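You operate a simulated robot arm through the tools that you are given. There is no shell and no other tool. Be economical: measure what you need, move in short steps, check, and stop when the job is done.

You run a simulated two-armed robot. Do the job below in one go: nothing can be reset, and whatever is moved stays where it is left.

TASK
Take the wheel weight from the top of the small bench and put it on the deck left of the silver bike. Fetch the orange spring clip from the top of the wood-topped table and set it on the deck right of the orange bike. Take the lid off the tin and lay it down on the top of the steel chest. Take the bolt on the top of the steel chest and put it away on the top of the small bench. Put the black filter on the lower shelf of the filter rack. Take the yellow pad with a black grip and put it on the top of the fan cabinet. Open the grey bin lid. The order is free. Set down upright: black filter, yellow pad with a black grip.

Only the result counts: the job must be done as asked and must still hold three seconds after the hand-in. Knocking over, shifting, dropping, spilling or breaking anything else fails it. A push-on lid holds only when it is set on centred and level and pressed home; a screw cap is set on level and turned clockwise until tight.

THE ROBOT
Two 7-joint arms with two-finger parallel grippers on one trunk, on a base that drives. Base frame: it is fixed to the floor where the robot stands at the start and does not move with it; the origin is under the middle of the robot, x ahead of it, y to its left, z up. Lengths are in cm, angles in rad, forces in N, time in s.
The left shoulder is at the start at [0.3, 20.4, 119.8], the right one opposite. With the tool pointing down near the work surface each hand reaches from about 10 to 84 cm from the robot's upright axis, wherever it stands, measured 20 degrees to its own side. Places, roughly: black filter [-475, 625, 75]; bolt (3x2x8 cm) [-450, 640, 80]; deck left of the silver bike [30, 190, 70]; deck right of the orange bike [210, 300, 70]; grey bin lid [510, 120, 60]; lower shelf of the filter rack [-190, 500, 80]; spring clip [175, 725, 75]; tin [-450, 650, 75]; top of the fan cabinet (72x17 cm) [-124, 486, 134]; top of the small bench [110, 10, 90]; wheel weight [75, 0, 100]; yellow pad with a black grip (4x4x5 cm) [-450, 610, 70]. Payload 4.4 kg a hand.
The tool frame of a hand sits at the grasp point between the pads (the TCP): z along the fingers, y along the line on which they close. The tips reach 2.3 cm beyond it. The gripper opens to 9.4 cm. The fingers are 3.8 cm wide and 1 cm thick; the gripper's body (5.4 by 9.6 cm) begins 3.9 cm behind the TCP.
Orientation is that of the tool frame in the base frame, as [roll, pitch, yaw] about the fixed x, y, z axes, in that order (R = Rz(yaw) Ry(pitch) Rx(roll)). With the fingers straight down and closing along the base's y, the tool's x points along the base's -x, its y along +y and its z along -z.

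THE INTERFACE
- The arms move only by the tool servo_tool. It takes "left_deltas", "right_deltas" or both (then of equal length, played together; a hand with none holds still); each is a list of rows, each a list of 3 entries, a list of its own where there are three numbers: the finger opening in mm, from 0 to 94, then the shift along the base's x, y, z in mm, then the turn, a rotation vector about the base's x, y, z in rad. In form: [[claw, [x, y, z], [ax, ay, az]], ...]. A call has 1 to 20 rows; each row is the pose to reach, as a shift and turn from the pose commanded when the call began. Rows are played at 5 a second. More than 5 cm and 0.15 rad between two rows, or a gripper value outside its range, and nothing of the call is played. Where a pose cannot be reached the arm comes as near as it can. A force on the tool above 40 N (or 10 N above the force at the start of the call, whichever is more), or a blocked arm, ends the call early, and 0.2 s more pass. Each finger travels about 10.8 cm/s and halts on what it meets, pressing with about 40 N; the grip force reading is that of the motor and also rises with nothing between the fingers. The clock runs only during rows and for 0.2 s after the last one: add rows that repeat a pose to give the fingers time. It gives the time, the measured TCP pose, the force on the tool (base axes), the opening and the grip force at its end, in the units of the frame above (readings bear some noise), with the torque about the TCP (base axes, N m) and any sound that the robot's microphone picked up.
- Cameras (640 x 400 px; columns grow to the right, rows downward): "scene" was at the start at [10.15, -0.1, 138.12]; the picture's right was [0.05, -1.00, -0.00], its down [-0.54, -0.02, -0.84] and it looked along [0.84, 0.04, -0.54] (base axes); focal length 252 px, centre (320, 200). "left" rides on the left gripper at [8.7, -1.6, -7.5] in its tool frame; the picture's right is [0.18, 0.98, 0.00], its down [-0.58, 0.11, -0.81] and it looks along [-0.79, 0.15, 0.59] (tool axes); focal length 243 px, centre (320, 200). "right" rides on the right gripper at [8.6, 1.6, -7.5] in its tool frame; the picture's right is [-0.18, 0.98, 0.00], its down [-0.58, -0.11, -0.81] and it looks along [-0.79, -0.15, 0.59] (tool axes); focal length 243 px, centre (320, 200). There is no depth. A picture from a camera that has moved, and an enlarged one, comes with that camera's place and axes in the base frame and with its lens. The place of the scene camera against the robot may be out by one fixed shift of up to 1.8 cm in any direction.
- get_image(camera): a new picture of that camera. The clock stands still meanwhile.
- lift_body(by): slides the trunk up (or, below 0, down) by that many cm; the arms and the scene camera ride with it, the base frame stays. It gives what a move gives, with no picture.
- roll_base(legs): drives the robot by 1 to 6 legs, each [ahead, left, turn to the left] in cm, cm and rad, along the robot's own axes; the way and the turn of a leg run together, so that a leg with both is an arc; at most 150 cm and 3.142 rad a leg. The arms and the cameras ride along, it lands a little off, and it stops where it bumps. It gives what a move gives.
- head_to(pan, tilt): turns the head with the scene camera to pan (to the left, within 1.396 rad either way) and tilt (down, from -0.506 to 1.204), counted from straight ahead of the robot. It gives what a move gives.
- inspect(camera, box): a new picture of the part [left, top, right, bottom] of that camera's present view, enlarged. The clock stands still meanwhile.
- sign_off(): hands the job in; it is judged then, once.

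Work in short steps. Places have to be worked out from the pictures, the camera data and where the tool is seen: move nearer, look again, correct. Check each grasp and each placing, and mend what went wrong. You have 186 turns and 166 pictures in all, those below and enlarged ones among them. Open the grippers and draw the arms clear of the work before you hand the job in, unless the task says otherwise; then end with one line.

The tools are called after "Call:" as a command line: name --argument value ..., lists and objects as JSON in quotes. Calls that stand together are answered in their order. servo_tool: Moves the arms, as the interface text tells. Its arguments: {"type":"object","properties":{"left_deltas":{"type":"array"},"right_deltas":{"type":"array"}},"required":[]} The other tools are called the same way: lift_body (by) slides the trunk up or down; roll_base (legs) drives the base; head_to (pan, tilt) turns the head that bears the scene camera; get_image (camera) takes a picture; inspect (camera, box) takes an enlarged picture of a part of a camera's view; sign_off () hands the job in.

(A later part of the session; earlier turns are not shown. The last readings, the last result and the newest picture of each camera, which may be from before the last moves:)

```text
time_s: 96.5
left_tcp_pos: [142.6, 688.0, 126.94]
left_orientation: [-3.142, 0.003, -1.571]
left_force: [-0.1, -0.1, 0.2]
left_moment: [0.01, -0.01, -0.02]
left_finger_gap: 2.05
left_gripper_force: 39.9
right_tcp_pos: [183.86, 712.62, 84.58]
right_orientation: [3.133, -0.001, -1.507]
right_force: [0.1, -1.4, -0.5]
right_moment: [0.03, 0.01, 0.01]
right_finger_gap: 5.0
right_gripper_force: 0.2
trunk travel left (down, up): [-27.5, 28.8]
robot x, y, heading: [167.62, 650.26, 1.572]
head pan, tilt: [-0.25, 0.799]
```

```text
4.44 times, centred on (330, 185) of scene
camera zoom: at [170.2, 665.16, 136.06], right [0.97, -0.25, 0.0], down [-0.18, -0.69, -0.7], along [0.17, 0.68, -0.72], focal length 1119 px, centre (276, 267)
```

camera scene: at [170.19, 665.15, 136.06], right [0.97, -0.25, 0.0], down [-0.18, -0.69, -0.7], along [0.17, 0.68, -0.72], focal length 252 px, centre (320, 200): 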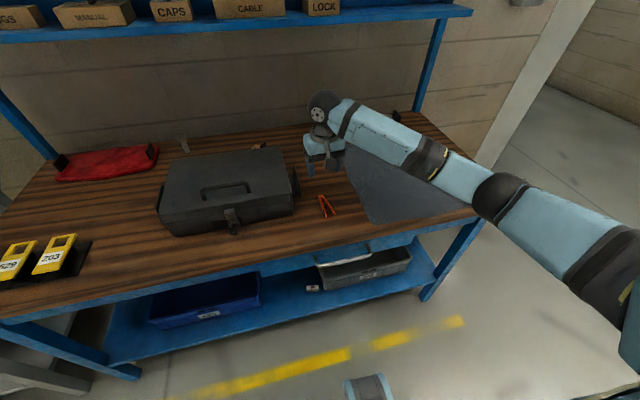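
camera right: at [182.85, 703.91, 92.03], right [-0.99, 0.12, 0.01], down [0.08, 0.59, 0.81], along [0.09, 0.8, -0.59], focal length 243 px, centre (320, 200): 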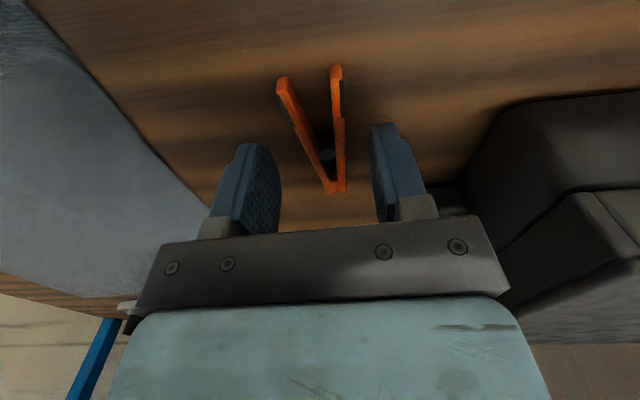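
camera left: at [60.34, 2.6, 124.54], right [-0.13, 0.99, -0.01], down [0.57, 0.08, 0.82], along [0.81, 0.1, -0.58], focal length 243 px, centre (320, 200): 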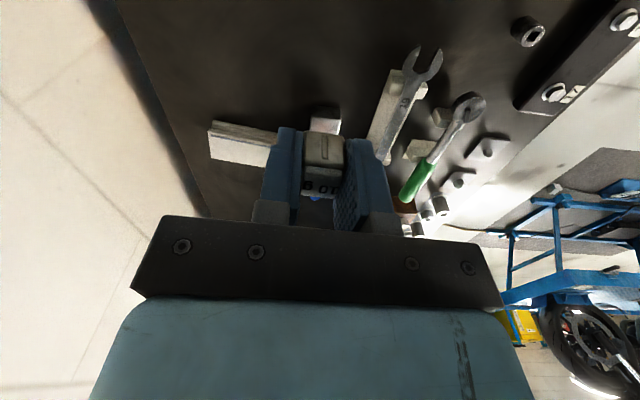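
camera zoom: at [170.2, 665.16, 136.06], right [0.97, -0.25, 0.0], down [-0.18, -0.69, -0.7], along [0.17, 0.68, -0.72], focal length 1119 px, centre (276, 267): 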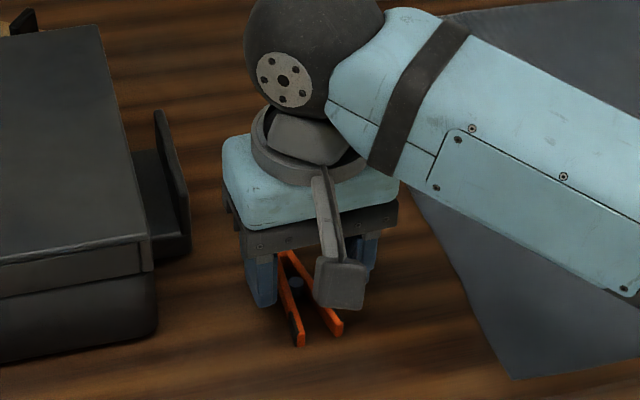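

The clip is straddled. I descend the last 1.6 cm and close, checking force.

Call:
servo_tool --right_deltas '[[50, [-3, 0, -8], [0, 0, 0]], [50, [-3, 0, -14], [0, 0, 0]], [50, [-3, 0, -17], [0, 0, 0]], [30, [-3, 0, -17], [0, 0, 0]], [10, [-3, 0, -17], [0, 0, 0]], [0, [-3, 0, -17], [0, 0, 0]], [0, [-3, 0, -17], [0, 0, 0]], [0, [-3, 0, -17], [0, 0, 0]]]'

Call:
get_image --camera "right"

```text
time_s: 98.3
left_tcp_pos: [142.71, 688.04, 126.81]
left_orientation: [3.14, 0.001, -1.57]
left_force: [0.5, -1.1, 0.0]
left_moment: [0.01, 0.02, 0.02]
left_finger_gap: 2.07
left_gripper_force: 40.7
right_tcp_pos: [183.48, 712.66, 82.93]
right_orientation: [3.134, 0.001, -1.506]
right_force: [0.0, -0.5, -0.7]
right_moment: [-0.03, 0.05, -0.04]
right_finger_gap: 1.97
right_gripper_force: 39.8
trunk travel left (down, up): [-27.5, 28.8]
robot x, y, heading: [167.82, 650.56, 1.575]
head pan, tilt: [-0.25, 0.799]
```

```text
132 pictures are left
camera right: at [182.44, 703.82, 90.4], right [-0.99, 0.12, 0.01], down [0.08, 0.59, 0.81], along [0.09, 0.8, -0.59], focal length 243 px, centre (320, 200)
```

right: 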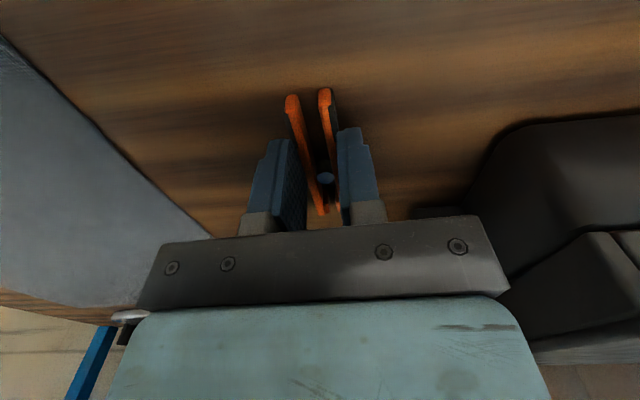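

The clip is gripped. I lift it and tuck the right hand back.

Call:
servo_tool --right_deltas '[[0, [0, 0, 40], [0, 0, 0]], [0, [0, 0, 85], [0, 0, 0]], [0, [0, -20, 125], [0, 0, 0]], [0, [0, -50, 160], [0, 0, 0]], [0, [0, -90, 190], [0, 0, 0]], [0, [0, -130, 210], [0, 0, 0]], [0, [0, -170, 235], [0, 0, 0]], [0, [0, -210, 260], [0, 0, 0]], [0, [0, -250, 285], [0, 0, 0]], [0, [0, -290, 305], [0, 0, 0]], [0, [-10, -330, 320], [0, 0, 0]], [0, [-20, -370, 330], [0, 0, 0]]]'

Call:
inspect --camera "right" --box '[200, 60, 440, 220]'

```text
time_s: 100.9
left_tcp_pos: [142.57, 688.06, 126.79]
left_orientation: [3.14, 0.001, -1.57]
left_force: [0.4, 0.3, -0.1]
left_moment: [0.03, -0.02, 0.02]
left_finger_gap: 2.04
left_gripper_force: 40.1
right_tcp_pos: [180.92, 676.91, 116.41]
right_orientation: [3.133, 0.001, -1.505]
right_force: [-0.2, -0.2, -0.8]
right_moment: [0.03, -0.02, 0.04]
right_finger_gap: 1.97
right_gripper_force: 39.6
right hand out of reach, approached as far as the arm can: row 12
trunk travel left (down, up): [-27.5, 28.8]
robot x, y, heading: [167.43, 650.33, 1.572]
head pan, tilt: [-0.25, 0.799]
```

```text
2.50 times, centred on (320, 140) of right
camera zoom: at [179.94, 668.16, 123.9], right [-0.99, 0.12, 0.01], down [0.08, 0.59, 0.81], along [0.09, 0.8, -0.59], focal length 606 px, centre (320, 350)
```

zoom: 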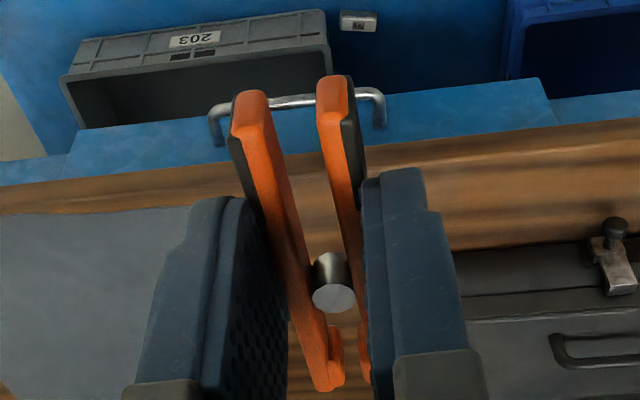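

Both objects are secure. I back out, turn to face the aisle between the two lifts and look.

Call:
roll_base --legs '[[-75, 0, 0], [0, 50, 0], [0, 0, 3.14], [120, 0, 0]]'

Call:
head_to --pan 0.0 --tilt 0.35

Call:
get_image --camera "scene"

```text
time_s: 122.6
left_tcp_pos: [143.14, 416.63, 126.94]
left_orientation: [3.138, 0.0, 1.578]
left_force: [-0.2, -0.2, -0.1]
left_moment: [0.01, -0.01, -0.03]
left_finger_gap: 2.03
left_gripper_force: 40.1
right_tcp_pos: [104.76, 427.46, 116.41]
right_orientation: [3.133, 0.0, 1.641]
right_force: [0.1, -0.5, 0.3]
right_moment: [-0.02, 0.0, -0.01]
right_finger_gap: 1.96
right_gripper_force: 40.1
trunk travel left (down, up): [-27.5, 28.8]
robot x, y, heading: [117.94, 454.17, -1.566]
head pan, tilt: [-0.25, 0.799]
```

```text
time_s: 123.5
left_tcp_pos: [143.16, 416.63, 126.84]
left_orientation: [3.141, 0.002, 1.577]
left_force: [-0.2, -0.1, -0.1]
left_moment: [0.02, -0.03, 0.0]
left_finger_gap: 2.05
left_gripper_force: 40.3
right_tcp_pos: [104.71, 427.6, 116.44]
right_orientation: [3.133, -0.001, 1.641]
right_force: [0.8, 0.1, -1.7]
right_moment: [-0.02, -0.01, -0.01]
right_finger_gap: 1.98
right_gripper_force: 39.8
trunk travel left (down, up): [-27.5, 28.8]
robot x, y, heading: [117.87, 454.16, -1.56]
head pan, tilt: [0.0, 0.351]
```

```text
130 pictures are left
camera scene: at [118.53, 438.25, 140.01], right [-1.0, -0.01, 0.0], down [0.0, 0.34, -0.94], along [0.01, -0.94, -0.34], focal length 252 px, centre (320, 200)
```

scene: 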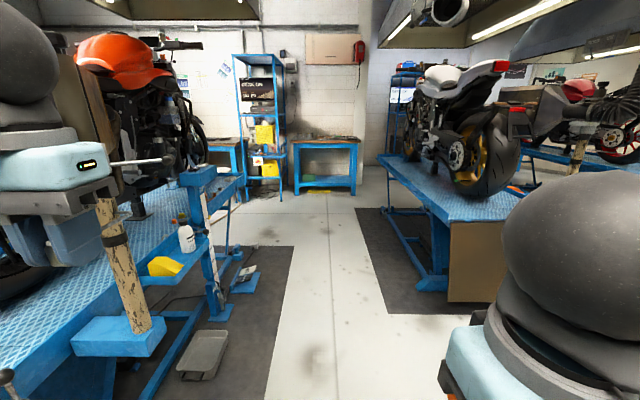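

Now I can see both lifts. I drive into the aisle and turn to face the orange bike's aisle side (its right).

Call:
roll_base --legs '[[140, 0, 0], [0, 0, 1.57]]'

Call:
head_to --pan 0.0 --tilt 0.55

Call:
get_image --camera "scene"

Call:
get_image --camera "right"

```text
time_s: 126.3
left_tcp_pos: [144.14, 381.0, 127.16]
left_orientation: [-3.138, 0.003, 1.602]
left_force: [0.8, 0.0, 0.8]
left_moment: [0.0, 0.02, 0.06]
left_finger_gap: 2.04
left_gripper_force: 40.2
right_tcp_pos: [105.08, 391.58, 116.56]
right_orientation: [3.133, 0.004, 1.648]
right_force: [-0.4, -0.3, -0.7]
right_moment: [0.03, 0.04, -0.01]
right_finger_gap: 2.01
right_gripper_force: 39.8
trunk travel left (down, up): [-27.5, 28.8]
robot x, y, heading: [117.78, 417.91, -1.548]
head pan, tilt: [0.0, 0.351]
stopped in leg 1: the robot was blocked; the commanded pose is now the measured one
```

```text
time_s: 127.0
left_tcp_pos: [144.02, 381.11, 127.03]
left_orientation: [-3.138, 0.003, 1.599]
left_force: [0.1, -0.6, -0.7]
left_moment: [0.02, 0.03, 0.03]
left_finger_gap: 2.05
left_gripper_force: 40.0
right_tcp_pos: [105.04, 391.95, 116.56]
right_orientation: [3.132, 0.003, 1.645]
right_force: [-0.1, -1.3, -0.1]
right_moment: [-0.01, 0.02, 0.01]
right_finger_gap: 1.97
right_gripper_force: 40.1
trunk travel left (down, up): [-27.5, 28.8]
robot x, y, heading: [118.2, 418.29, -1.558]
head pan, tilt: [0.0, 0.55]
```

```text
129 pictures are left
camera scene: at [118.8, 403.08, 138.27], right [-1.0, -0.01, 0.0], down [-0.01, 0.52, -0.86], along [0.01, -0.86, -0.52], focal length 252 px, centre (320, 200)
```

scene: 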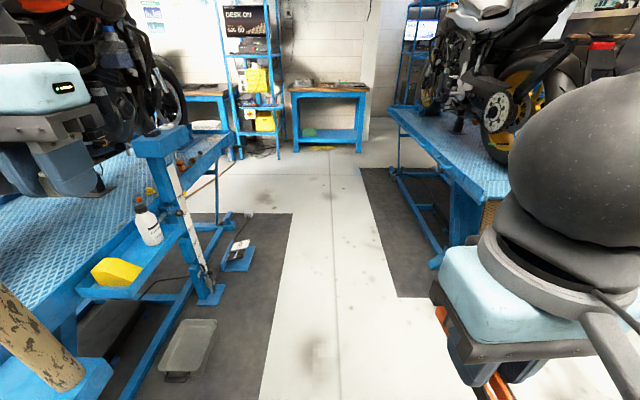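

```text
128 pictures are left
camera right: at [105.94, 400.5, 123.97], right [0.99, -0.11, 0.01], down [-0.07, -0.59, 0.81], along [-0.08, -0.8, -0.59], focal length 243 px, centre (320, 200)
```

right: 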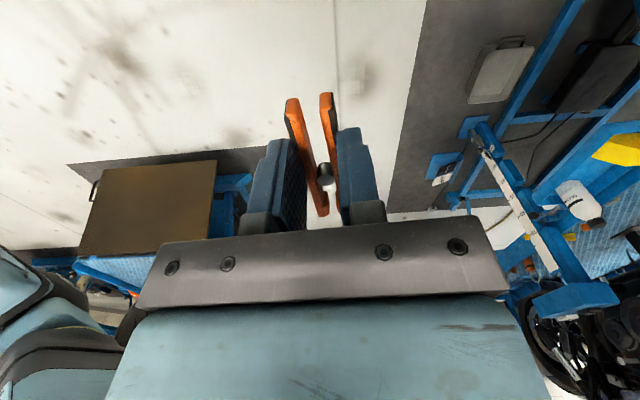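

The left arm touches the pole by the orange lift. I back off, shift toward the middle and go on.

Call:
roll_base --legs '[[-8, 0, 0], [0, -25, 0], [110, 0, 0]]'

Call:
head_to --pan 0.9 --tilt 0.55

Call:
get_image --camera "scene"

```text
time_s: 135.7
left_tcp_pos: [122.48, 279.22, 126.86]
left_orientation: [-3.137, -0.001, 1.621]
left_force: [-0.7, 0.3, 0.8]
left_moment: [0.0, -0.02, 0.01]
left_finger_gap: 2.01
left_gripper_force: 40.4
right_tcp_pos: [83.03, 288.97, 116.34]
right_orientation: [3.133, 0.0, 1.672]
right_force: [0.6, 0.0, -0.1]
right_moment: [0.02, 0.0, 0.02]
right_finger_gap: 2.0
right_gripper_force: 40.2
trunk travel left (down, up): [-27.5, 28.8]
robot x, y, heading: [95.25, 316.11, -1.532]
head pan, tilt: [0.0, 0.55]
```

```text
time_s: 136.9
left_tcp_pos: [122.43, 279.35, 126.86]
left_orientation: [-3.137, -0.002, 1.622]
left_force: [-0.4, 1.0, -0.1]
left_moment: [-0.02, -0.01, 0.01]
left_finger_gap: 2.03
left_gripper_force: 39.7
right_tcp_pos: [83.21, 288.99, 116.49]
right_orientation: [3.132, -0.003, 1.671]
right_force: [0.6, 0.0, 0.1]
right_moment: [0.02, 0.02, 0.0]
right_finger_gap: 1.97
right_gripper_force: 39.9
trunk travel left (down, up): [-27.5, 28.8]
robot x, y, heading: [95.59, 316.02, -1.534]
head pan, tilt: [0.901, 0.55]
```

```text
127 pictures are left
camera scene: at [103.5, 304.22, 138.2], right [-0.59, -0.81, 0.0], down [-0.42, 0.31, -0.85], along [0.69, -0.5, -0.52], focal length 252 px, centre (320, 200)
```

scene: 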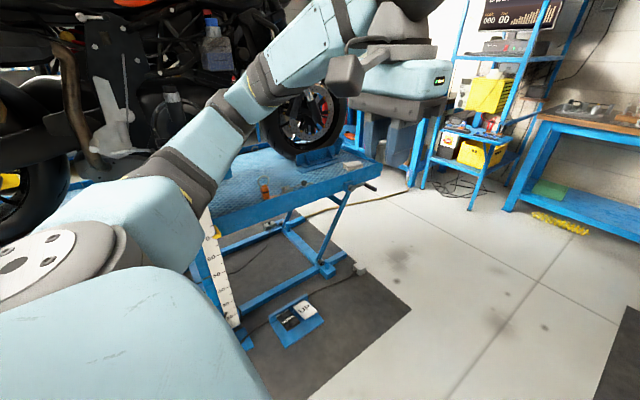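

I turn to face the orange bike and look at its deck.

Call:
roll_base --legs '[[0, 0, 1.53]]'

Call:
head_to --pan -0.1 --tilt 0.5

Call:
get_image --camera "scene"

```text
time_s: 141.1
left_tcp_pos: [132.74, 342.45, 126.85]
left_orientation: [-3.137, -0.001, -3.105]
left_force: [0.0, 0.1, -0.1]
left_moment: [0.03, 0.02, -0.01]
left_finger_gap: 2.04
left_gripper_force: 39.5
right_tcp_pos: [122.38, 303.35, 116.47]
right_orientation: [3.134, -0.001, -3.058]
right_force: [-0.2, 1.3, -0.1]
right_moment: [-0.01, 0.0, 0.02]
right_finger_gap: 1.98
right_gripper_force: 40.8
trunk travel left (down, up): [-27.5, 28.8]
robot x, y, heading: [95.83, 315.94, 0.02]
head pan, tilt: [0.901, 0.55]
```

```text
time_s: 142.3
left_tcp_pos: [132.87, 342.52, 126.77]
left_orientation: [-3.139, 0.0, -3.107]
left_force: [0.0, -0.2, -0.5]
left_moment: [-0.02, 0.02, 0.01]
left_finger_gap: 2.07
left_gripper_force: 39.9
right_tcp_pos: [122.32, 303.14, 116.38]
right_orientation: [3.133, -0.001, -3.056]
right_force: [1.0, 0.0, 0.0]
right_moment: [-0.01, -0.04, 0.07]
right_finger_gap: 2.0
right_gripper_force: 40.0
trunk travel left (down, up): [-27.5, 28.8]
robot x, y, heading: [95.71, 315.87, 0.022]
head pan, tilt: [-0.099, 0.499]
```

```text
126 pictures are left
camera scene: at [111.82, 315.71, 138.65], right [-0.08, -1.0, 0.0], down [-0.48, 0.04, -0.88], along [0.88, -0.07, -0.48], focal length 252 px, centre (320, 200)
```

scene: 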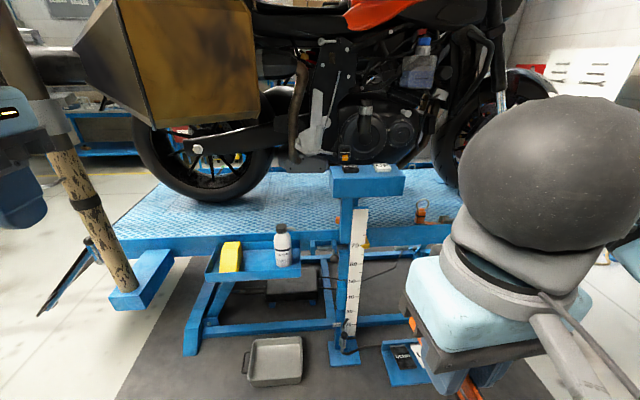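

The deck strip left of the post (around x=220, y=325) is clear, behind the bottle tray. I drive closer, slightly left, so the arm does not cross the post's slab.

Call:
roll_base --legs '[[25, 22, 0], [20, 0, 0]]'

Call:
head_to --pan -0.15 --tilt 0.65

Call:
get_image --camera "scene"

Call:
get_image --camera "right"

```text
time_s: 145.3
left_tcp_pos: [158.54, 364.41, 127.06]
left_orientation: [3.138, -0.005, -3.121]
left_force: [-22.0, -4.4, 10.0]
left_moment: [0.15, 0.29, 0.44]
left_finger_gap: 2.05
left_gripper_force: 40.0
right_tcp_pos: [148.74, 325.29, 116.59]
right_orientation: [3.131, 0.005, -3.06]
right_force: [0.2, -0.8, -0.3]
right_moment: [0.01, -0.05, -0.01]
right_finger_gap: 1.96
right_gripper_force: 39.8
trunk travel left (down, up): [-27.5, 28.8]
robot x, y, heading: [121.95, 338.3, 0.024]
head pan, tilt: [-0.099, 0.499]
stopped in leg 2: the force on the tool passed its limit at 92 N (the readings are from after the stop); the commanded pose is now the measured one
```

```text
time_s: 146.0
left_tcp_pos: [158.61, 364.3, 127.08]
left_orientation: [3.14, -0.004, -3.119]
left_force: [-33.0, -5.6, 8.6]
left_moment: [0.1, 0.48, 0.61]
left_finger_gap: 2.02
left_gripper_force: 40.1
right_tcp_pos: [148.66, 325.59, 116.62]
right_orientation: [3.13, 0.005, -3.061]
right_force: [0.5, 0.3, -0.1]
right_moment: [0.03, 0.02, -0.01]
right_finger_gap: 1.97
right_gripper_force: 40.2
trunk travel left (down, up): [-27.5, 28.8]
robot x, y, heading: [122.63, 338.43, 0.018]
head pan, tilt: [-0.15, 0.649]
```

```text
125 pictures are left
camera scene: at [137.57, 337.46, 137.4], right [-0.13, -0.99, 0.0], down [-0.59, 0.08, -0.8], along [0.79, -0.1, -0.6], focal length 252 px, centre (320, 200)
```

scene: 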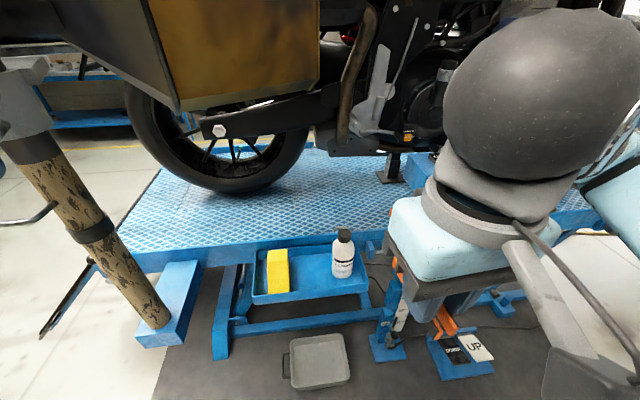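

```text
124 pictures are left
camera right: at [139.85, 326.21, 123.96], right [0.1, 0.99, 0.01], down [0.58, -0.07, 0.81], along [0.8, -0.08, -0.59], focal length 243 px, centre (320, 200)
```

right: 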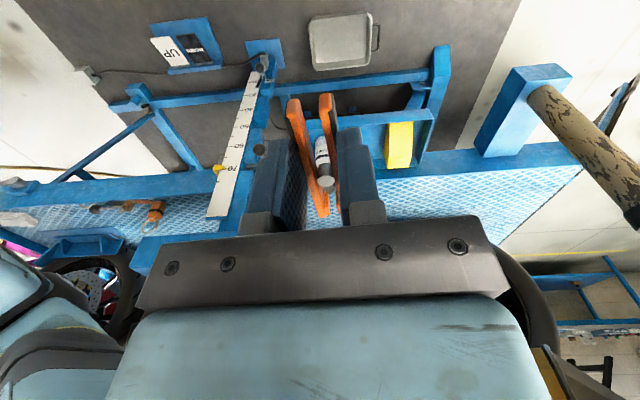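

The left hand is pressing on something. I back off right away and look left to see what it is.

Call:
roll_base --legs '[[-6, 0, 0]]'

Call:
head_to --pan 0.5 --tilt 0.3

Call:
get_image --camera "scene"

Call:
get_image --camera "left"

```text
time_s: 147.0
left_tcp_pos: [152.96, 364.56, 126.82]
left_orientation: [3.141, -0.006, -3.117]
left_force: [-0.5, -0.7, 0.5]
left_moment: [0.02, -0.02, -0.02]
left_finger_gap: 2.04
left_gripper_force: 39.8
right_tcp_pos: [143.08, 325.44, 116.46]
right_orientation: [3.133, -0.001, -3.058]
right_force: [-0.1, 0.2, 0.5]
right_moment: [0.0, 0.0, 0.02]
right_finger_gap: 1.96
right_gripper_force: 39.8
trunk travel left (down, up): [-27.5, 28.8]
robot x, y, heading: [116.28, 338.25, 0.017]
head pan, tilt: [-0.15, 0.649]
```

```text
time_s: 148.0
left_tcp_pos: [153.11, 364.41, 126.82]
left_orientation: [3.139, -0.009, -3.118]
left_force: [-0.5, 0.2, 0.0]
left_moment: [0.03, 0.03, -0.02]
left_finger_gap: 2.06
left_gripper_force: 40.1
right_tcp_pos: [143.07, 325.51, 116.56]
right_orientation: [3.133, 0.001, -3.06]
right_force: [-0.2, 0.1, 0.7]
right_moment: [-0.03, 0.02, 0.01]
right_finger_gap: 1.95
right_gripper_force: 39.9
trunk travel left (down, up): [-27.5, 28.8]
robot x, y, heading: [116.4, 337.9, 0.016]
head pan, tilt: [0.499, 0.3]
```

```text
123 pictures are left
camera scene: at [131.66, 343.23, 140.49], right [0.49, -0.87, 0.0], down [-0.26, -0.15, -0.96], along [0.83, 0.47, -0.3], focal length 252 px, centre (320, 200)
```

scene: 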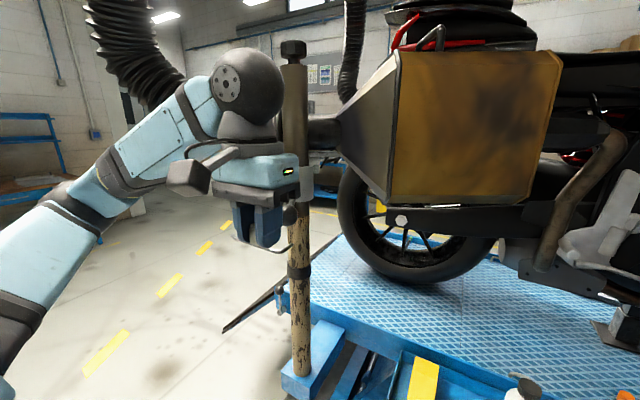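

```text
122 pictures are left
camera left: at [144.49, 362.51, 134.47], right [-0.21, 0.98, 0.0], down [0.59, 0.12, 0.8], along [0.78, 0.17, -0.6], focal length 243 px, centre (320, 200)
```

left: 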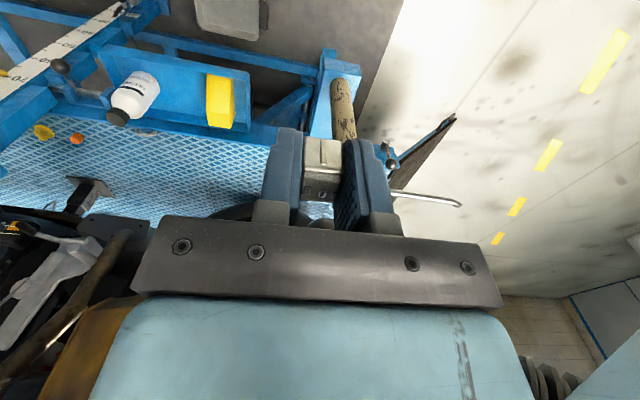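

The left hand met the exhaust pole near (168, 371). I shift right away from it, raise the trunk so the right arm clears the post's slab, and look again.

Call:
roll_base --legs '[[0, -18, 0]]'

Call:
lift_body --by 24

Call:
head_to --pan 0.0 --tilt 0.8

Call:
get_image --camera "scene"

Call:
get_image --camera "right"

```text
time_s: 150.2
left_tcp_pos: [153.33, 346.37, 126.75]
left_orientation: [3.14, -0.009, -3.116]
left_force: [-0.4, -0.1, 0.6]
left_moment: [0.03, -0.02, 0.0]
left_finger_gap: 2.03
left_gripper_force: 40.1
right_tcp_pos: [143.45, 307.31, 116.35]
right_orientation: [3.133, 0.0, -3.059]
right_force: [0.1, 0.1, 0.4]
right_moment: [0.02, -0.03, 0.03]
right_finger_gap: 1.96
right_gripper_force: 39.8
trunk travel left (down, up): [-27.5, 28.8]
robot x, y, heading: [117.23, 320.4, 0.017]
head pan, tilt: [0.499, 0.3]
```

```text
time_s: 152.7
left_tcp_pos: [153.42, 346.38, 150.69]
left_orientation: [3.139, -0.007, -3.116]
left_force: [0.5, 0.0, -0.3]
left_moment: [0.01, 0.01, -0.01]
left_finger_gap: 2.06
left_gripper_force: 39.3
right_tcp_pos: [143.6, 307.21, 140.52]
right_orientation: [3.133, 0.0, -3.056]
right_force: [-0.9, -0.4, 0.3]
right_moment: [0.0, -0.01, -0.01]
right_finger_gap: 1.96
right_gripper_force: 39.8
trunk travel left (down, up): [-51.5, 4.8]
robot x, y, heading: [116.62, 319.87, 0.02]
head pan, tilt: [0.499, 0.3]
```

```text
time_s: 153.7
left_tcp_pos: [153.46, 346.41, 150.87]
left_orientation: [3.14, -0.009, -3.116]
left_force: [-0.5, 0.0, -0.5]
left_moment: [0.01, -0.02, -0.01]
left_finger_gap: 2.06
left_gripper_force: 39.8
right_tcp_pos: [143.56, 307.36, 140.35]
right_orientation: [3.132, 0.0, -3.059]
right_force: [-0.3, -0.4, 0.0]
right_moment: [0.03, 0.02, 0.01]
right_finger_gap: 1.98
right_gripper_force: 39.7
trunk travel left (down, up): [-51.5, 4.8]
robot x, y, heading: [117.03, 320.17, 0.023]
head pan, tilt: [0.0, 0.799]
```

```text
121 pictures are left
camera scene: at [131.99, 320.71, 160.07], right [0.02, -1.0, 0.0], down [-0.72, -0.02, -0.7], along [0.7, 0.02, -0.72], focal length 252 px, centre (320, 200)
```

scene: 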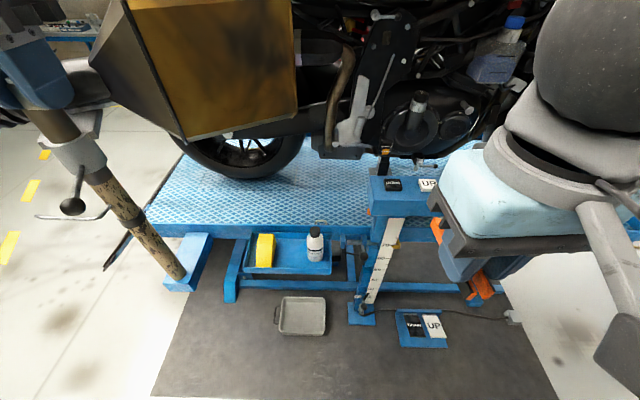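

```text
120 pictures are left
camera right: at [134.77, 308.17, 147.87], right [0.1, 0.99, 0.01], down [0.59, -0.07, 0.81], along [0.8, -0.08, -0.59], focal length 243 px, centre (320, 200)
```

right: 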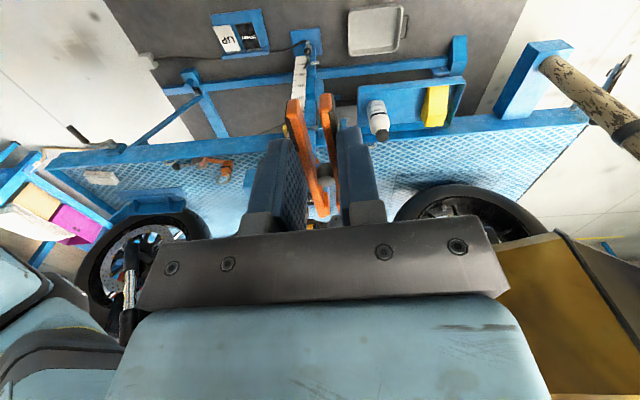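

Column and slab are at about (190, 283–305, z≤97), deck edge at x≈198, and the clear deck is around (212, 330). I retract the left hand a bit, then drive forward 24 cm.

Call:
servo_tool --left_deltas '[[0, [-30, -20, 0], [0, 0, 0]], [0, [-60, -40, 0], [0, 0, 0]], [0, [-90, -50, 0], [0, 0, 0]], [0, [-90, -50, 0], [0, 0, 0]]]'

Call:
roll_base --legs '[[24, 3, 0]]'

Call:
servo_tool --right_deltas '[[0, [35, 15, -20], [0, 0, 0]], [0, [70, 30, -40], [0, 0, 0]], [0, [105, 45, -60], [0, 0, 0]], [0, [140, 60, -80], [0, 0, 0]], [0, [175, 75, -100], [0, 0, 0]], [0, [210, 90, -120], [0, 0, 0]], [0, [245, 105, -140], [0, 0, 0]], [0, [280, 120, -160], [0, 0, 0]], [0, [315, 135, -180], [0, 0, 0]], [0, [350, 150, -190], [0, 0, 0]], [0, [385, 165, -190], [0, 0, 0]], [0, [420, 180, -190], [0, 0, 0]], [0, [440, 195, -190], [0, 0, 0]]]'

Call:
get_image --camera "scene"

Call:
get_image --camera "right"

```text
time_s: 154.7
left_tcp_pos: [144.28, 341.48, 150.76]
left_orientation: [3.141, -0.009, -3.114]
left_force: [0.4, 0.5, 0.2]
left_moment: [0.03, 0.0, 0.03]
left_finger_gap: 2.02
left_gripper_force: 39.9
right_tcp_pos: [143.52, 307.39, 140.38]
right_orientation: [3.133, 0.001, -3.058]
right_force: [-0.4, 0.4, 1.0]
right_moment: [0.02, 0.04, -0.01]
right_finger_gap: 1.96
right_gripper_force: 40.0
trunk travel left (down, up): [-51.5, 4.8]
robot x, y, heading: [116.89, 320.36, 0.021]
head pan, tilt: [0.0, 0.799]
```

```text
time_s: 156.5
left_tcp_pos: [166.04, 345.41, 150.92]
left_orientation: [3.141, 0.001, -3.099]
left_force: [0.8, -0.7, -0.1]
left_moment: [0.02, 0.03, -0.03]
left_finger_gap: 2.02
left_gripper_force: 39.7
right_tcp_pos: [166.03, 311.15, 140.71]
right_orientation: [3.132, 0.009, -3.048]
right_force: [1.0, 0.8, -0.8]
right_moment: [0.02, 0.02, 0.0]
right_finger_gap: 1.99
right_gripper_force: 39.7
trunk travel left (down, up): [-51.5, 4.8]
robot x, y, heading: [140.44, 323.71, 0.027]
head pan, tilt: [0.0, 0.799]
stopped in leg 1: the robot was blocked; the commanded pose is now the measured one
```

```text
time_s: 158.9
left_tcp_pos: [165.89, 345.39, 151.11]
left_orientation: [3.14, 0.002, -3.101]
left_force: [-0.4, 0.5, 0.1]
left_moment: [0.01, 0.02, 0.01]
left_finger_gap: 2.05
left_gripper_force: 40.1
right_tcp_pos: [202.38, 327.34, 122.34]
right_orientation: [3.14, -0.004, -3.024]
right_force: [-33.4, -27.7, 7.0]
right_moment: [2.92, -2.39, 1.08]
right_finger_gap: 1.96
right_gripper_force: 39.9
trunk travel left (down, up): [-51.5, 4.8]
robot x, y, heading: [140.32, 323.61, 0.026]
head pan, tilt: [0.0, 0.799]
stopped in row 11 (right hand): the force on the tool passed its limit at 176 N (the readings are from after the stop); the commanded pose is now the measured one
```

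```text
119 pictures are left
camera scene: at [153.63, 324.33, 160.32], right [0.03, -1.0, 0.0], down [-0.71, -0.02, -0.71], along [0.71, 0.02, -0.71], focal length 252 px, centre (320, 200)
```

scene: 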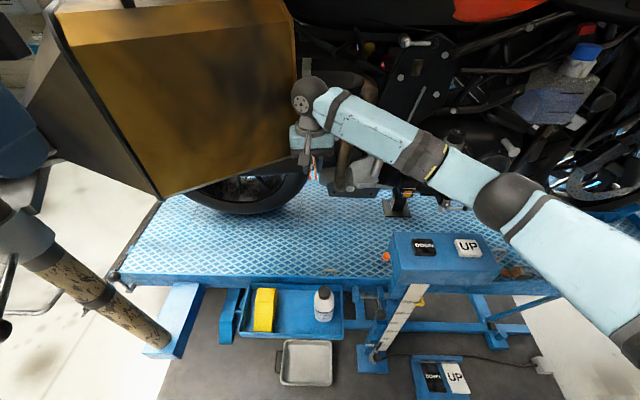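

```text
118 pictures are left
camera right: at [193.57, 327.89, 129.79], right [0.07, 1.0, 0.0], down [0.59, -0.04, 0.8], along [0.8, -0.05, -0.59], focal length 243 px, centre (320, 200)
```

right: 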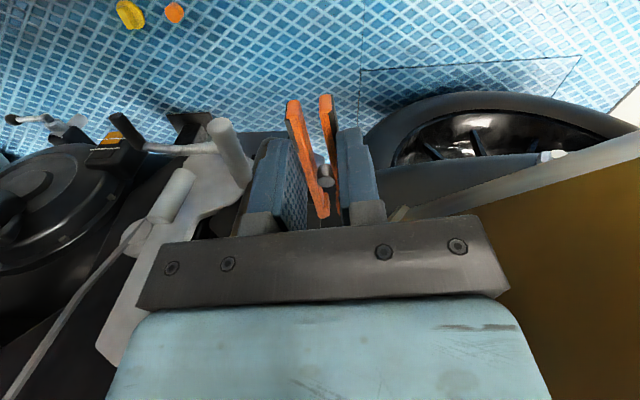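

The wrist hit the pannier, which overhangs more than I judged. I back the hand out at once along −x, then check the bike.

Call:
servo_tool --right_deltas '[[0, [-35, -10, 0], [0, 0, 0]], [0, [-75, -15, 0], [0, 0, 0]], [0, [-115, -15, 0], [0, 0, 0]], [0, [-150, -15, 0], [0, 0, 0]], [0, [-150, -15, 0], [0, 0, 0]]]'

Call:
head_to --pan 0.1 --tilt 0.5

Call:
get_image --camera "scene"

Call:
get_image --camera "right"

```text
time_s: 160.1
left_tcp_pos: [165.8, 345.65, 151.04]
left_orientation: [-3.14, 0.004, -3.106]
left_force: [-0.2, 0.5, -0.3]
left_moment: [0.0, -0.02, -0.02]
left_finger_gap: 2.05
left_gripper_force: 39.7
right_tcp_pos: [187.44, 325.92, 122.34]
right_orientation: [3.14, -0.003, -3.03]
right_force: [0.0, -0.2, -0.5]
right_moment: [0.04, 0.04, -0.02]
right_finger_gap: 1.95
right_gripper_force: 40.0
trunk travel left (down, up): [-51.5, 4.8]
robot x, y, heading: [140.12, 324.19, 0.029]
head pan, tilt: [0.0, 0.799]
```

```text
time_s: 160.9
left_tcp_pos: [165.92, 345.43, 150.99]
left_orientation: [-3.141, 0.005, -3.105]
left_force: [-0.7, 0.4, 0.0]
left_moment: [-0.01, 0.0, 0.02]
left_finger_gap: 2.04
left_gripper_force: 40.2
right_tcp_pos: [187.5, 325.95, 122.3]
right_orientation: [3.14, 0.0, -3.029]
right_force: [-1.5, -0.1, -0.1]
right_moment: [0.0, 0.0, 0.03]
right_finger_gap: 1.96
right_gripper_force: 40.0
trunk travel left (down, up): [-51.5, 4.8]
robot x, y, heading: [140.12, 323.63, 0.022]
head pan, tilt: [0.099, 0.499]
```

```text
117 pictures are left
camera scene: at [154.51, 325.5, 162.86], right [0.12, -0.99, 0.0], down [-0.46, -0.06, -0.88], along [0.88, 0.11, -0.47], focal length 252 px, centre (320, 200)
```

scene: 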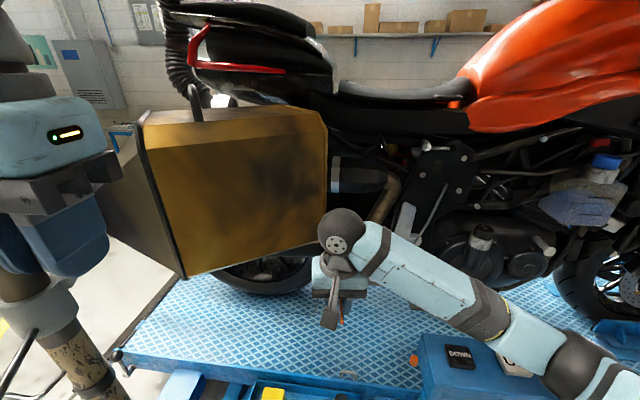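

```text
116 pictures are left
camera right: at [178.74, 326.57, 129.75], right [0.07, 1.0, 0.0], down [0.59, -0.04, 0.81], along [0.8, -0.06, -0.59], focal length 243 px, centre (320, 200)
```

right: 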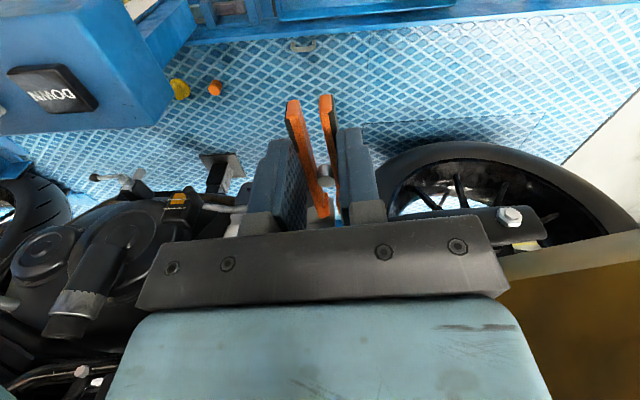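

The brown box is the fume hood on the pole; it looks undisturbed. I go lower first (wrist below the hood), then in over the deck edge to about (212, 329), and look.

Call:
servo_tool --right_deltas '[[0, [0, 10, -45], [0, 0, 0]], [0, [0, 20, -90], [0, 0, 0]], [0, [0, 30, -135], [0, 0, 0]], [0, [0, 40, -180], [0, 0, 0]], [0, [0, 50, -225], [0, 0, 0]], [0, [0, 60, -270], [0, 0, 0]], [0, [0, 60, -300], [0, 0, 0]], [0, [40, 60, -300], [0, 0, 0]], [0, [80, 50, -305], [0, 0, 0]], [0, [120, 45, -315], [0, 0, 0]], [0, [160, 40, -330], [0, 0, 0]], [0, [200, 35, -345], [0, 0, 0]], [0, [240, 30, -360], [0, 0, 0]], [0, [240, 30, -360], [0, 0, 0]]]'

Call:
get_image --camera "scene"

Call:
get_image --camera "right"

```text
time_s: 163.9
left_tcp_pos: [165.82, 345.68, 150.99]
left_orientation: [-3.141, 0.003, -3.106]
left_force: [0.5, 0.7, -0.5]
left_moment: [0.02, 0.01, 0.01]
left_finger_gap: 2.05
left_gripper_force: 39.7
right_tcp_pos: [209.11, 327.21, 88.4]
right_orientation: [3.141, -0.001, -3.027]
right_force: [0.1, -0.2, 0.1]
right_moment: [-0.02, 0.01, -0.03]
right_finger_gap: 1.98
right_gripper_force: 39.7
right hand out of reach, approached as far as the arm can: row 13, 14
trunk travel left (down, up): [-51.5, 4.8]
robot x, y, heading: [140.22, 323.35, 0.026]
head pan, tilt: [0.099, 0.499]
```

```text
115 pictures are left
camera scene: at [154.47, 325.5, 162.85], right [0.12, -0.99, 0.0], down [-0.46, -0.06, -0.88], along [0.88, 0.11, -0.47], focal length 252 px, centre (320, 200)
```

scene: 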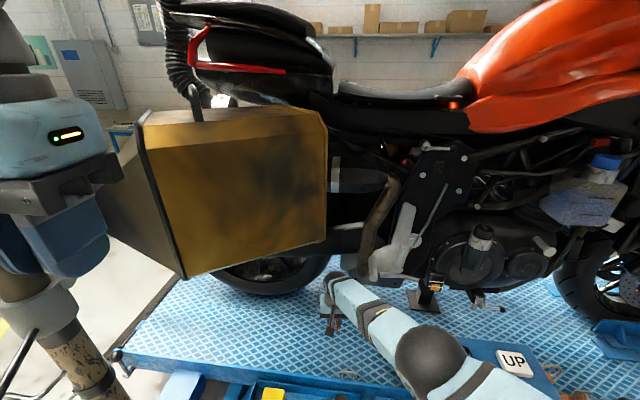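

```text
114 pictures are left
camera right: at [200.34, 327.8, 95.85], right [0.07, 1.0, 0.0], down [0.59, -0.04, 0.81], along [0.8, -0.06, -0.59], focal length 243 px, centre (320, 200)
```

right: 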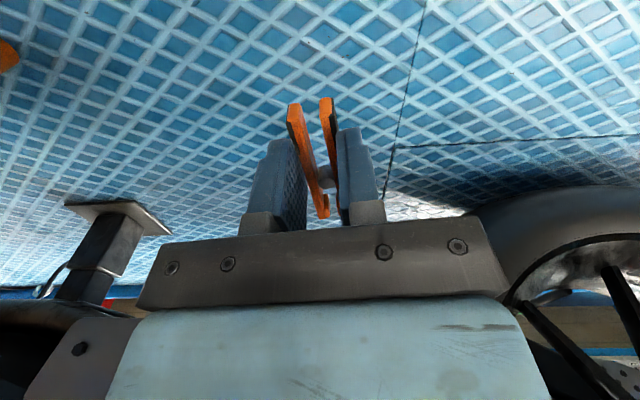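

The arm is straight and at its reach limit at z=88, well above the slab. I lower the trunk 12 cm, bringing the clip near the deck.

Call:
lift_body --by -12

Call:
get_image --camera "right"

Call:
get_image --camera "scene"

```text
time_s: 165.4
left_tcp_pos: [165.39, 345.28, 139.27]
left_orientation: [3.14, 0.01, -3.106]
left_force: [0.1, -1.0, 0.6]
left_moment: [0.01, -0.01, 0.01]
left_finger_gap: 2.05
left_gripper_force: 39.9
right_tcp_pos: [209.02, 327.13, 76.94]
right_orientation: [3.139, 0.005, -3.028]
right_force: [0.1, 0.2, -0.3]
right_moment: [-0.02, 0.02, -0.03]
right_finger_gap: 1.95
right_gripper_force: 39.9
trunk travel left (down, up): [-39.5, 16.8]
robot x, y, heading: [140.08, 323.76, 0.028]
head pan, tilt: [0.099, 0.499]
```

```text
113 pictures are left
camera right: at [200.18, 327.7, 84.16], right [0.07, 1.0, 0.0], down [0.59, -0.04, 0.81], along [0.81, -0.05, -0.59], focal length 243 px, centre (320, 200)
```

right: 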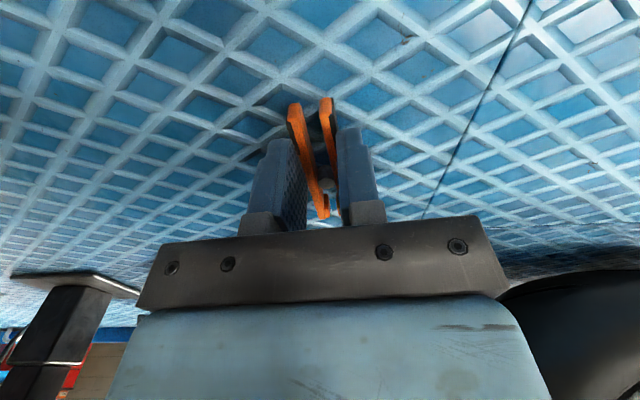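

```text
112 pictures are left
camera scene: at [153.97, 325.09, 150.91], right [0.13, -0.99, 0.0], down [-0.46, -0.06, -0.89], along [0.88, 0.11, -0.46], focal length 252 px, centre (320, 200)
```

scene: 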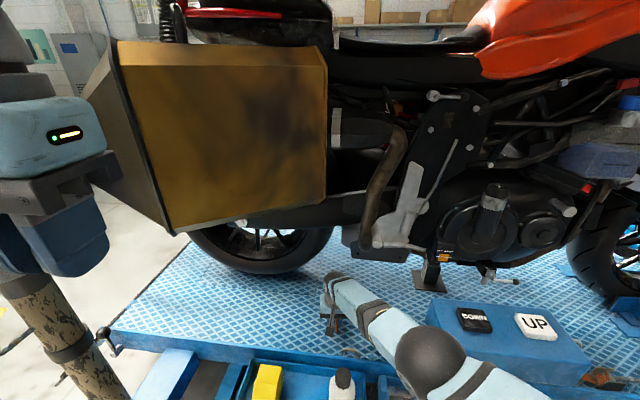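

No contact yet. I lower by 2 cm more and read the force.

Call:
lift_body --by -2.5

Call:
inspect --camera "right" --box '[220, 60, 420, 230]'

```text
time_s: 165.9
left_tcp_pos: [165.38, 345.16, 137.49]
left_orientation: [3.138, 0.009, -3.1]
left_force: [-0.3, 1.1, 0.5]
left_moment: [-0.04, -0.04, 0.03]
left_finger_gap: 2.04
left_gripper_force: 39.1
right_tcp_pos: [209.53, 327.4, 75.53]
right_orientation: [3.14, 0.015, -3.021]
right_force: [1.7, -4.8, 23.5]
right_moment: [-0.17, 0.33, 0.04]
right_finger_gap: 1.99
right_gripper_force: 39.7
trunk travel left (down, up): [-37.8, 18.5]
robot x, y, heading: [139.96, 323.1, 0.036]
head pan, tilt: [0.099, 0.499]
stopped: the force on the tool passed its limit at 42 N (the readings are from after the stop); the commanded pose is now the measured one
```

```text
2.35 times, centred on (320, 145) of right
camera zoom: at [200.69, 327.93, 82.92], right [0.07, 1.0, 0.01], down [0.58, -0.04, 0.81], along [0.81, -0.05, -0.58], focal length 571 px, centre (320, 329)
```

zoom: 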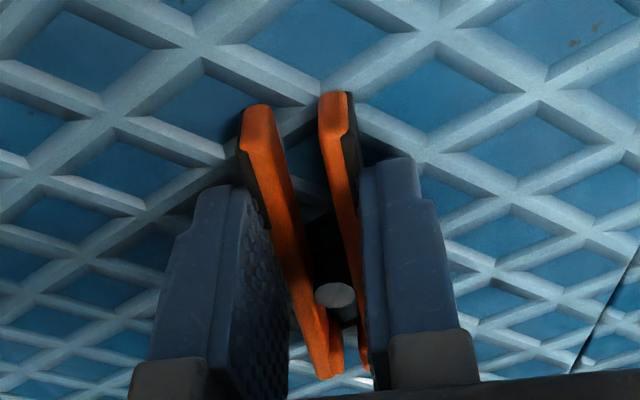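

Contact: the clip rests on the deck. I open and rise straight up a little.

Call:
servo_tool --right_deltas '[[5, [0, 0, 2], [0, 0, 0]], [40, [0, 0, 2], [0, 0, 0]], [60, [0, 0, 2], [0, 0, 0]], [60, [0, 0, 2], [0, 0, 0]], [60, [0, 0, 30], [0, 0, 0]], [60, [-20, 5, 60], [0, 0, 0]], [60, [-50, 10, 90], [0, 0, 0]], [60, [-90, 20, 110], [0, 0, 0]], [60, [-130, 30, 120], [0, 0, 0]]]'

Call:
get_image --camera "right"

Call:
get_image --camera "scene"

```text
time_s: 167.9
left_tcp_pos: [165.47, 345.34, 137.57]
left_orientation: [3.138, 0.009, -3.104]
left_force: [0.8, -1.0, -0.7]
left_moment: [0.01, 0.02, 0.0]
left_finger_gap: 2.03
left_gripper_force: 39.8
right_tcp_pos: [196.82, 329.12, 87.94]
right_orientation: [-3.134, 0.022, -3.031]
right_force: [-0.3, -0.7, -0.4]
right_moment: [-0.04, 0.02, 0.01]
right_finger_gap: 5.97
right_gripper_force: 0.1
trunk travel left (down, up): [-37.8, 18.5]
robot x, y, heading: [139.87, 323.87, 0.028]
head pan, tilt: [0.099, 0.499]
```

```text
110 pictures are left
camera right: at [187.91, 329.82, 95.12], right [0.08, 1.0, 0.0], down [0.57, -0.04, 0.82], along [0.82, -0.06, -0.57], focal length 243 px, centre (320, 200)
```

right: 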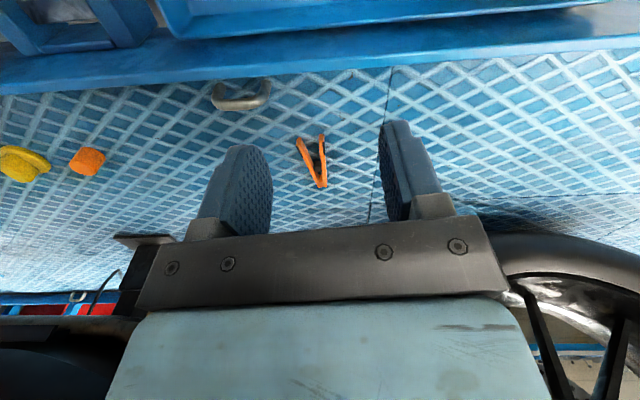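

```text
109 pictures are left
camera scene: at [154.01, 325.11, 149.22], right [0.13, -0.99, 0.0], down [-0.46, -0.06, -0.89], along [0.88, 0.11, -0.46], focal length 252 px, centre (320, 200)
```

scene: 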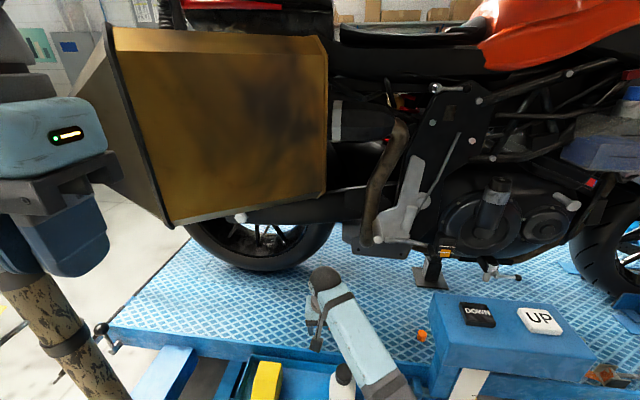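

The clip lies on the deck by itself. I retract the right hand toward me, then raise it, and back the base away.

Call:
servo_tool --right_deltas '[[60, [-40, 0, 15], [0, 0, 0]], [60, [-80, -5, 30], [0, 0, 0]], [60, [-120, -10, 45], [0, 0, 0]], [60, [-160, -15, 70], [0, 0, 0]], [60, [-195, -20, 100], [0, 0, 0]], [60, [-230, -25, 130], [0, 0, 0]], [60, [-255, -30, 170], [0, 0, 0]], [60, [-280, -35, 210], [0, 0, 0]], [60, [-290, -40, 250], [0, 0, 0]]]'

Call:
roll_base --legs '[[-30, 0, 0]]'

Call:
get_image --camera "scene"

```text
time_s: 168.7
left_tcp_pos: [165.51, 345.15, 137.6]
left_orientation: [3.136, 0.005, -3.099]
left_force: [-1.0, -0.8, -0.2]
left_moment: [0.02, 0.0, -0.05]
left_finger_gap: 2.05
left_gripper_force: 39.5
right_tcp_pos: [195.5, 322.82, 98.23]
right_orientation: [-3.011, 0.228, -3.055]
right_force: [1.0, -0.8, -0.3]
right_moment: [-0.04, -0.01, 0.0]
right_finger_gap: 5.99
right_gripper_force: 0.1
trunk travel left (down, up): [-37.8, 18.5]
robot x, y, heading: [140.0, 323.76, 0.032]
head pan, tilt: [0.099, 0.499]
stopped in row 3 (right hand): the arm was blocked; the commanded pose is now the measured one
```

```text
time_s: 170.8
left_tcp_pos: [137.37, 344.57, 137.04]
left_orientation: [3.139, -0.01, -3.097]
left_force: [0.3, -0.6, 0.2]
left_moment: [0.01, -0.02, -0.01]
left_finger_gap: 2.03
left_gripper_force: 39.7
right_tcp_pos: [166.63, 322.2, 97.29]
right_orientation: [-3.009, 0.21, -3.052]
right_force: [0.3, 0.6, -0.1]
right_moment: [0.04, 0.02, -0.01]
right_finger_gap: 6.02
right_gripper_force: 0.0
trunk travel left (down, up): [-37.8, 18.5]
robot x, y, heading: [110.07, 323.11, 0.036]
head pan, tilt: [0.099, 0.499]
```

```text
108 pictures are left
camera scene: at [126.35, 324.44, 148.95], right [0.13, -0.99, 0.0], down [-0.47, -0.06, -0.88], along [0.87, 0.12, -0.48], focal length 252 px, centre (320, 200)
```

scene: 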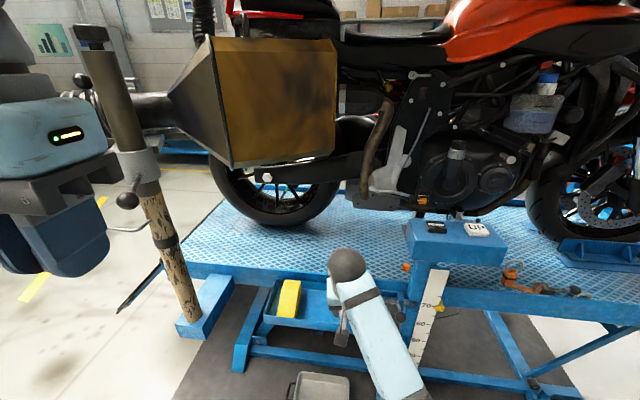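

I check that the bottle and other things still stand, using the right camera, and finish retracting the right hand.

Call:
servo_tool --right_deltas '[[60, [-15, 0, 35], [0.03, -0.05, 0]], [60, [-30, 0, 70], [0.06, -0.1, 0]], [60, [-50, 0, 105], [0.09, -0.15, 0]], [60, [-70, 0, 140], [0.12, -0.2, 0]], [60, [-95, 0, 175], [0.12, -0.2, 0]], [60, [-120, 0, 210], [0.12, -0.2, 0]], [60, [-145, -5, 240], [0.12, -0.2, 0]], [60, [-165, -10, 270], [0.12, -0.2, 0]]]'

Call:
get_image --camera "scene"

```text
time_s: 171.4
left_tcp_pos: [137.37, 344.58, 137.05]
left_orientation: [3.139, -0.01, -3.097]
left_force: [-0.2, -0.1, 0.6]
left_moment: [-0.02, 0.01, 0.01]
left_finger_gap: 2.06
left_gripper_force: 39.7
right_tcp_pos: [166.82, 313.13, 101.19]
right_orientation: [-2.855, 0.335, -3.077]
right_force: [-0.9, 0.2, -1.0]
right_moment: [-0.03, 0.04, 0.01]
right_finger_gap: 6.01
right_gripper_force: 0.0
right hand out of reach, approached as far as the arm can: row 3
trunk travel left (down, up): [-37.8, 18.5]
robot x, y, heading: [110.07, 322.7, 0.032]
head pan, tilt: [0.099, 0.499]
stopped in row 3 (right hand): the arm was blocked; the commanded pose is now the measured one
```

```text
107 pictures are left
camera scene: at [126.28, 324.4, 148.97], right [0.13, -0.99, 0.0], down [-0.47, -0.06, -0.88], along [0.87, 0.12, -0.48], focal length 252 px, centre (320, 200)
```

scene: 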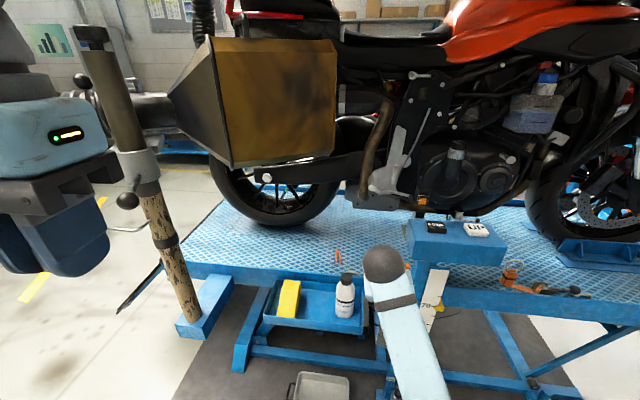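

The bottle is fine; the arm seems stuck at a joint limit. I try bringing the hand out to the right and up with its turn undone gradually.

Call:
servo_tool --right_deltas '[[60, [10, -30, 20], [-0.05, 0.0, 0]], [60, [20, -60, 40], [-0.1, -0.05, 0]], [60, [20, -90, 65], [-0.15, -0.1, 0]], [60, [15, -115, 95], [-0.2, -0.15, 0]], [60, [10, -130, 130], [-0.25, -0.2, 0]], [60, [0, -140, 165], [-0.3, -0.25, 0]]]'

Call:
get_image --camera "scene"

```text
time_s: 172.8
left_tcp_pos: [137.28, 344.58, 137.13]
left_orientation: [3.141, -0.011, -3.099]
left_force: [0.3, 0.4, 0.0]
left_moment: [0.01, -0.01, -0.02]
left_finger_gap: 2.03
left_gripper_force: 39.8
right_tcp_pos: [166.96, 299.2, 117.77]
right_orientation: [-2.489, 0.54, -2.917]
right_force: [0.3, 1.1, -0.7]
right_moment: [0.01, 0.0, 0.01]
right_finger_gap: 6.02
right_gripper_force: 0.1
trunk travel left (down, up): [-37.8, 18.5]
robot x, y, heading: [110.3, 322.41, 0.038]
head pan, tilt: [0.099, 0.499]
```

```text
106 pictures are left
camera scene: at [126.32, 324.41, 148.96], right [0.13, -0.99, 0.0], down [-0.47, -0.06, -0.88], along [0.87, 0.12, -0.48], focal length 252 px, centre (320, 200)
```

scene: 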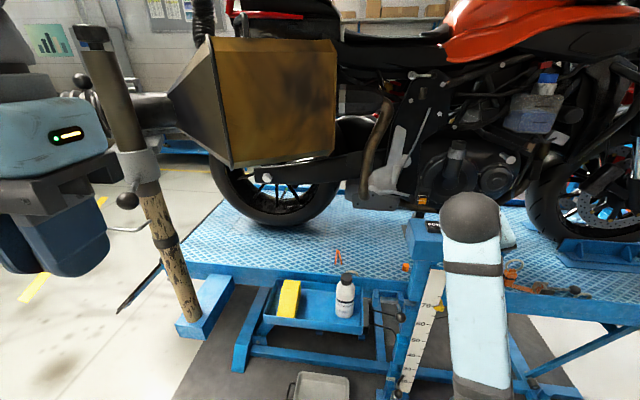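

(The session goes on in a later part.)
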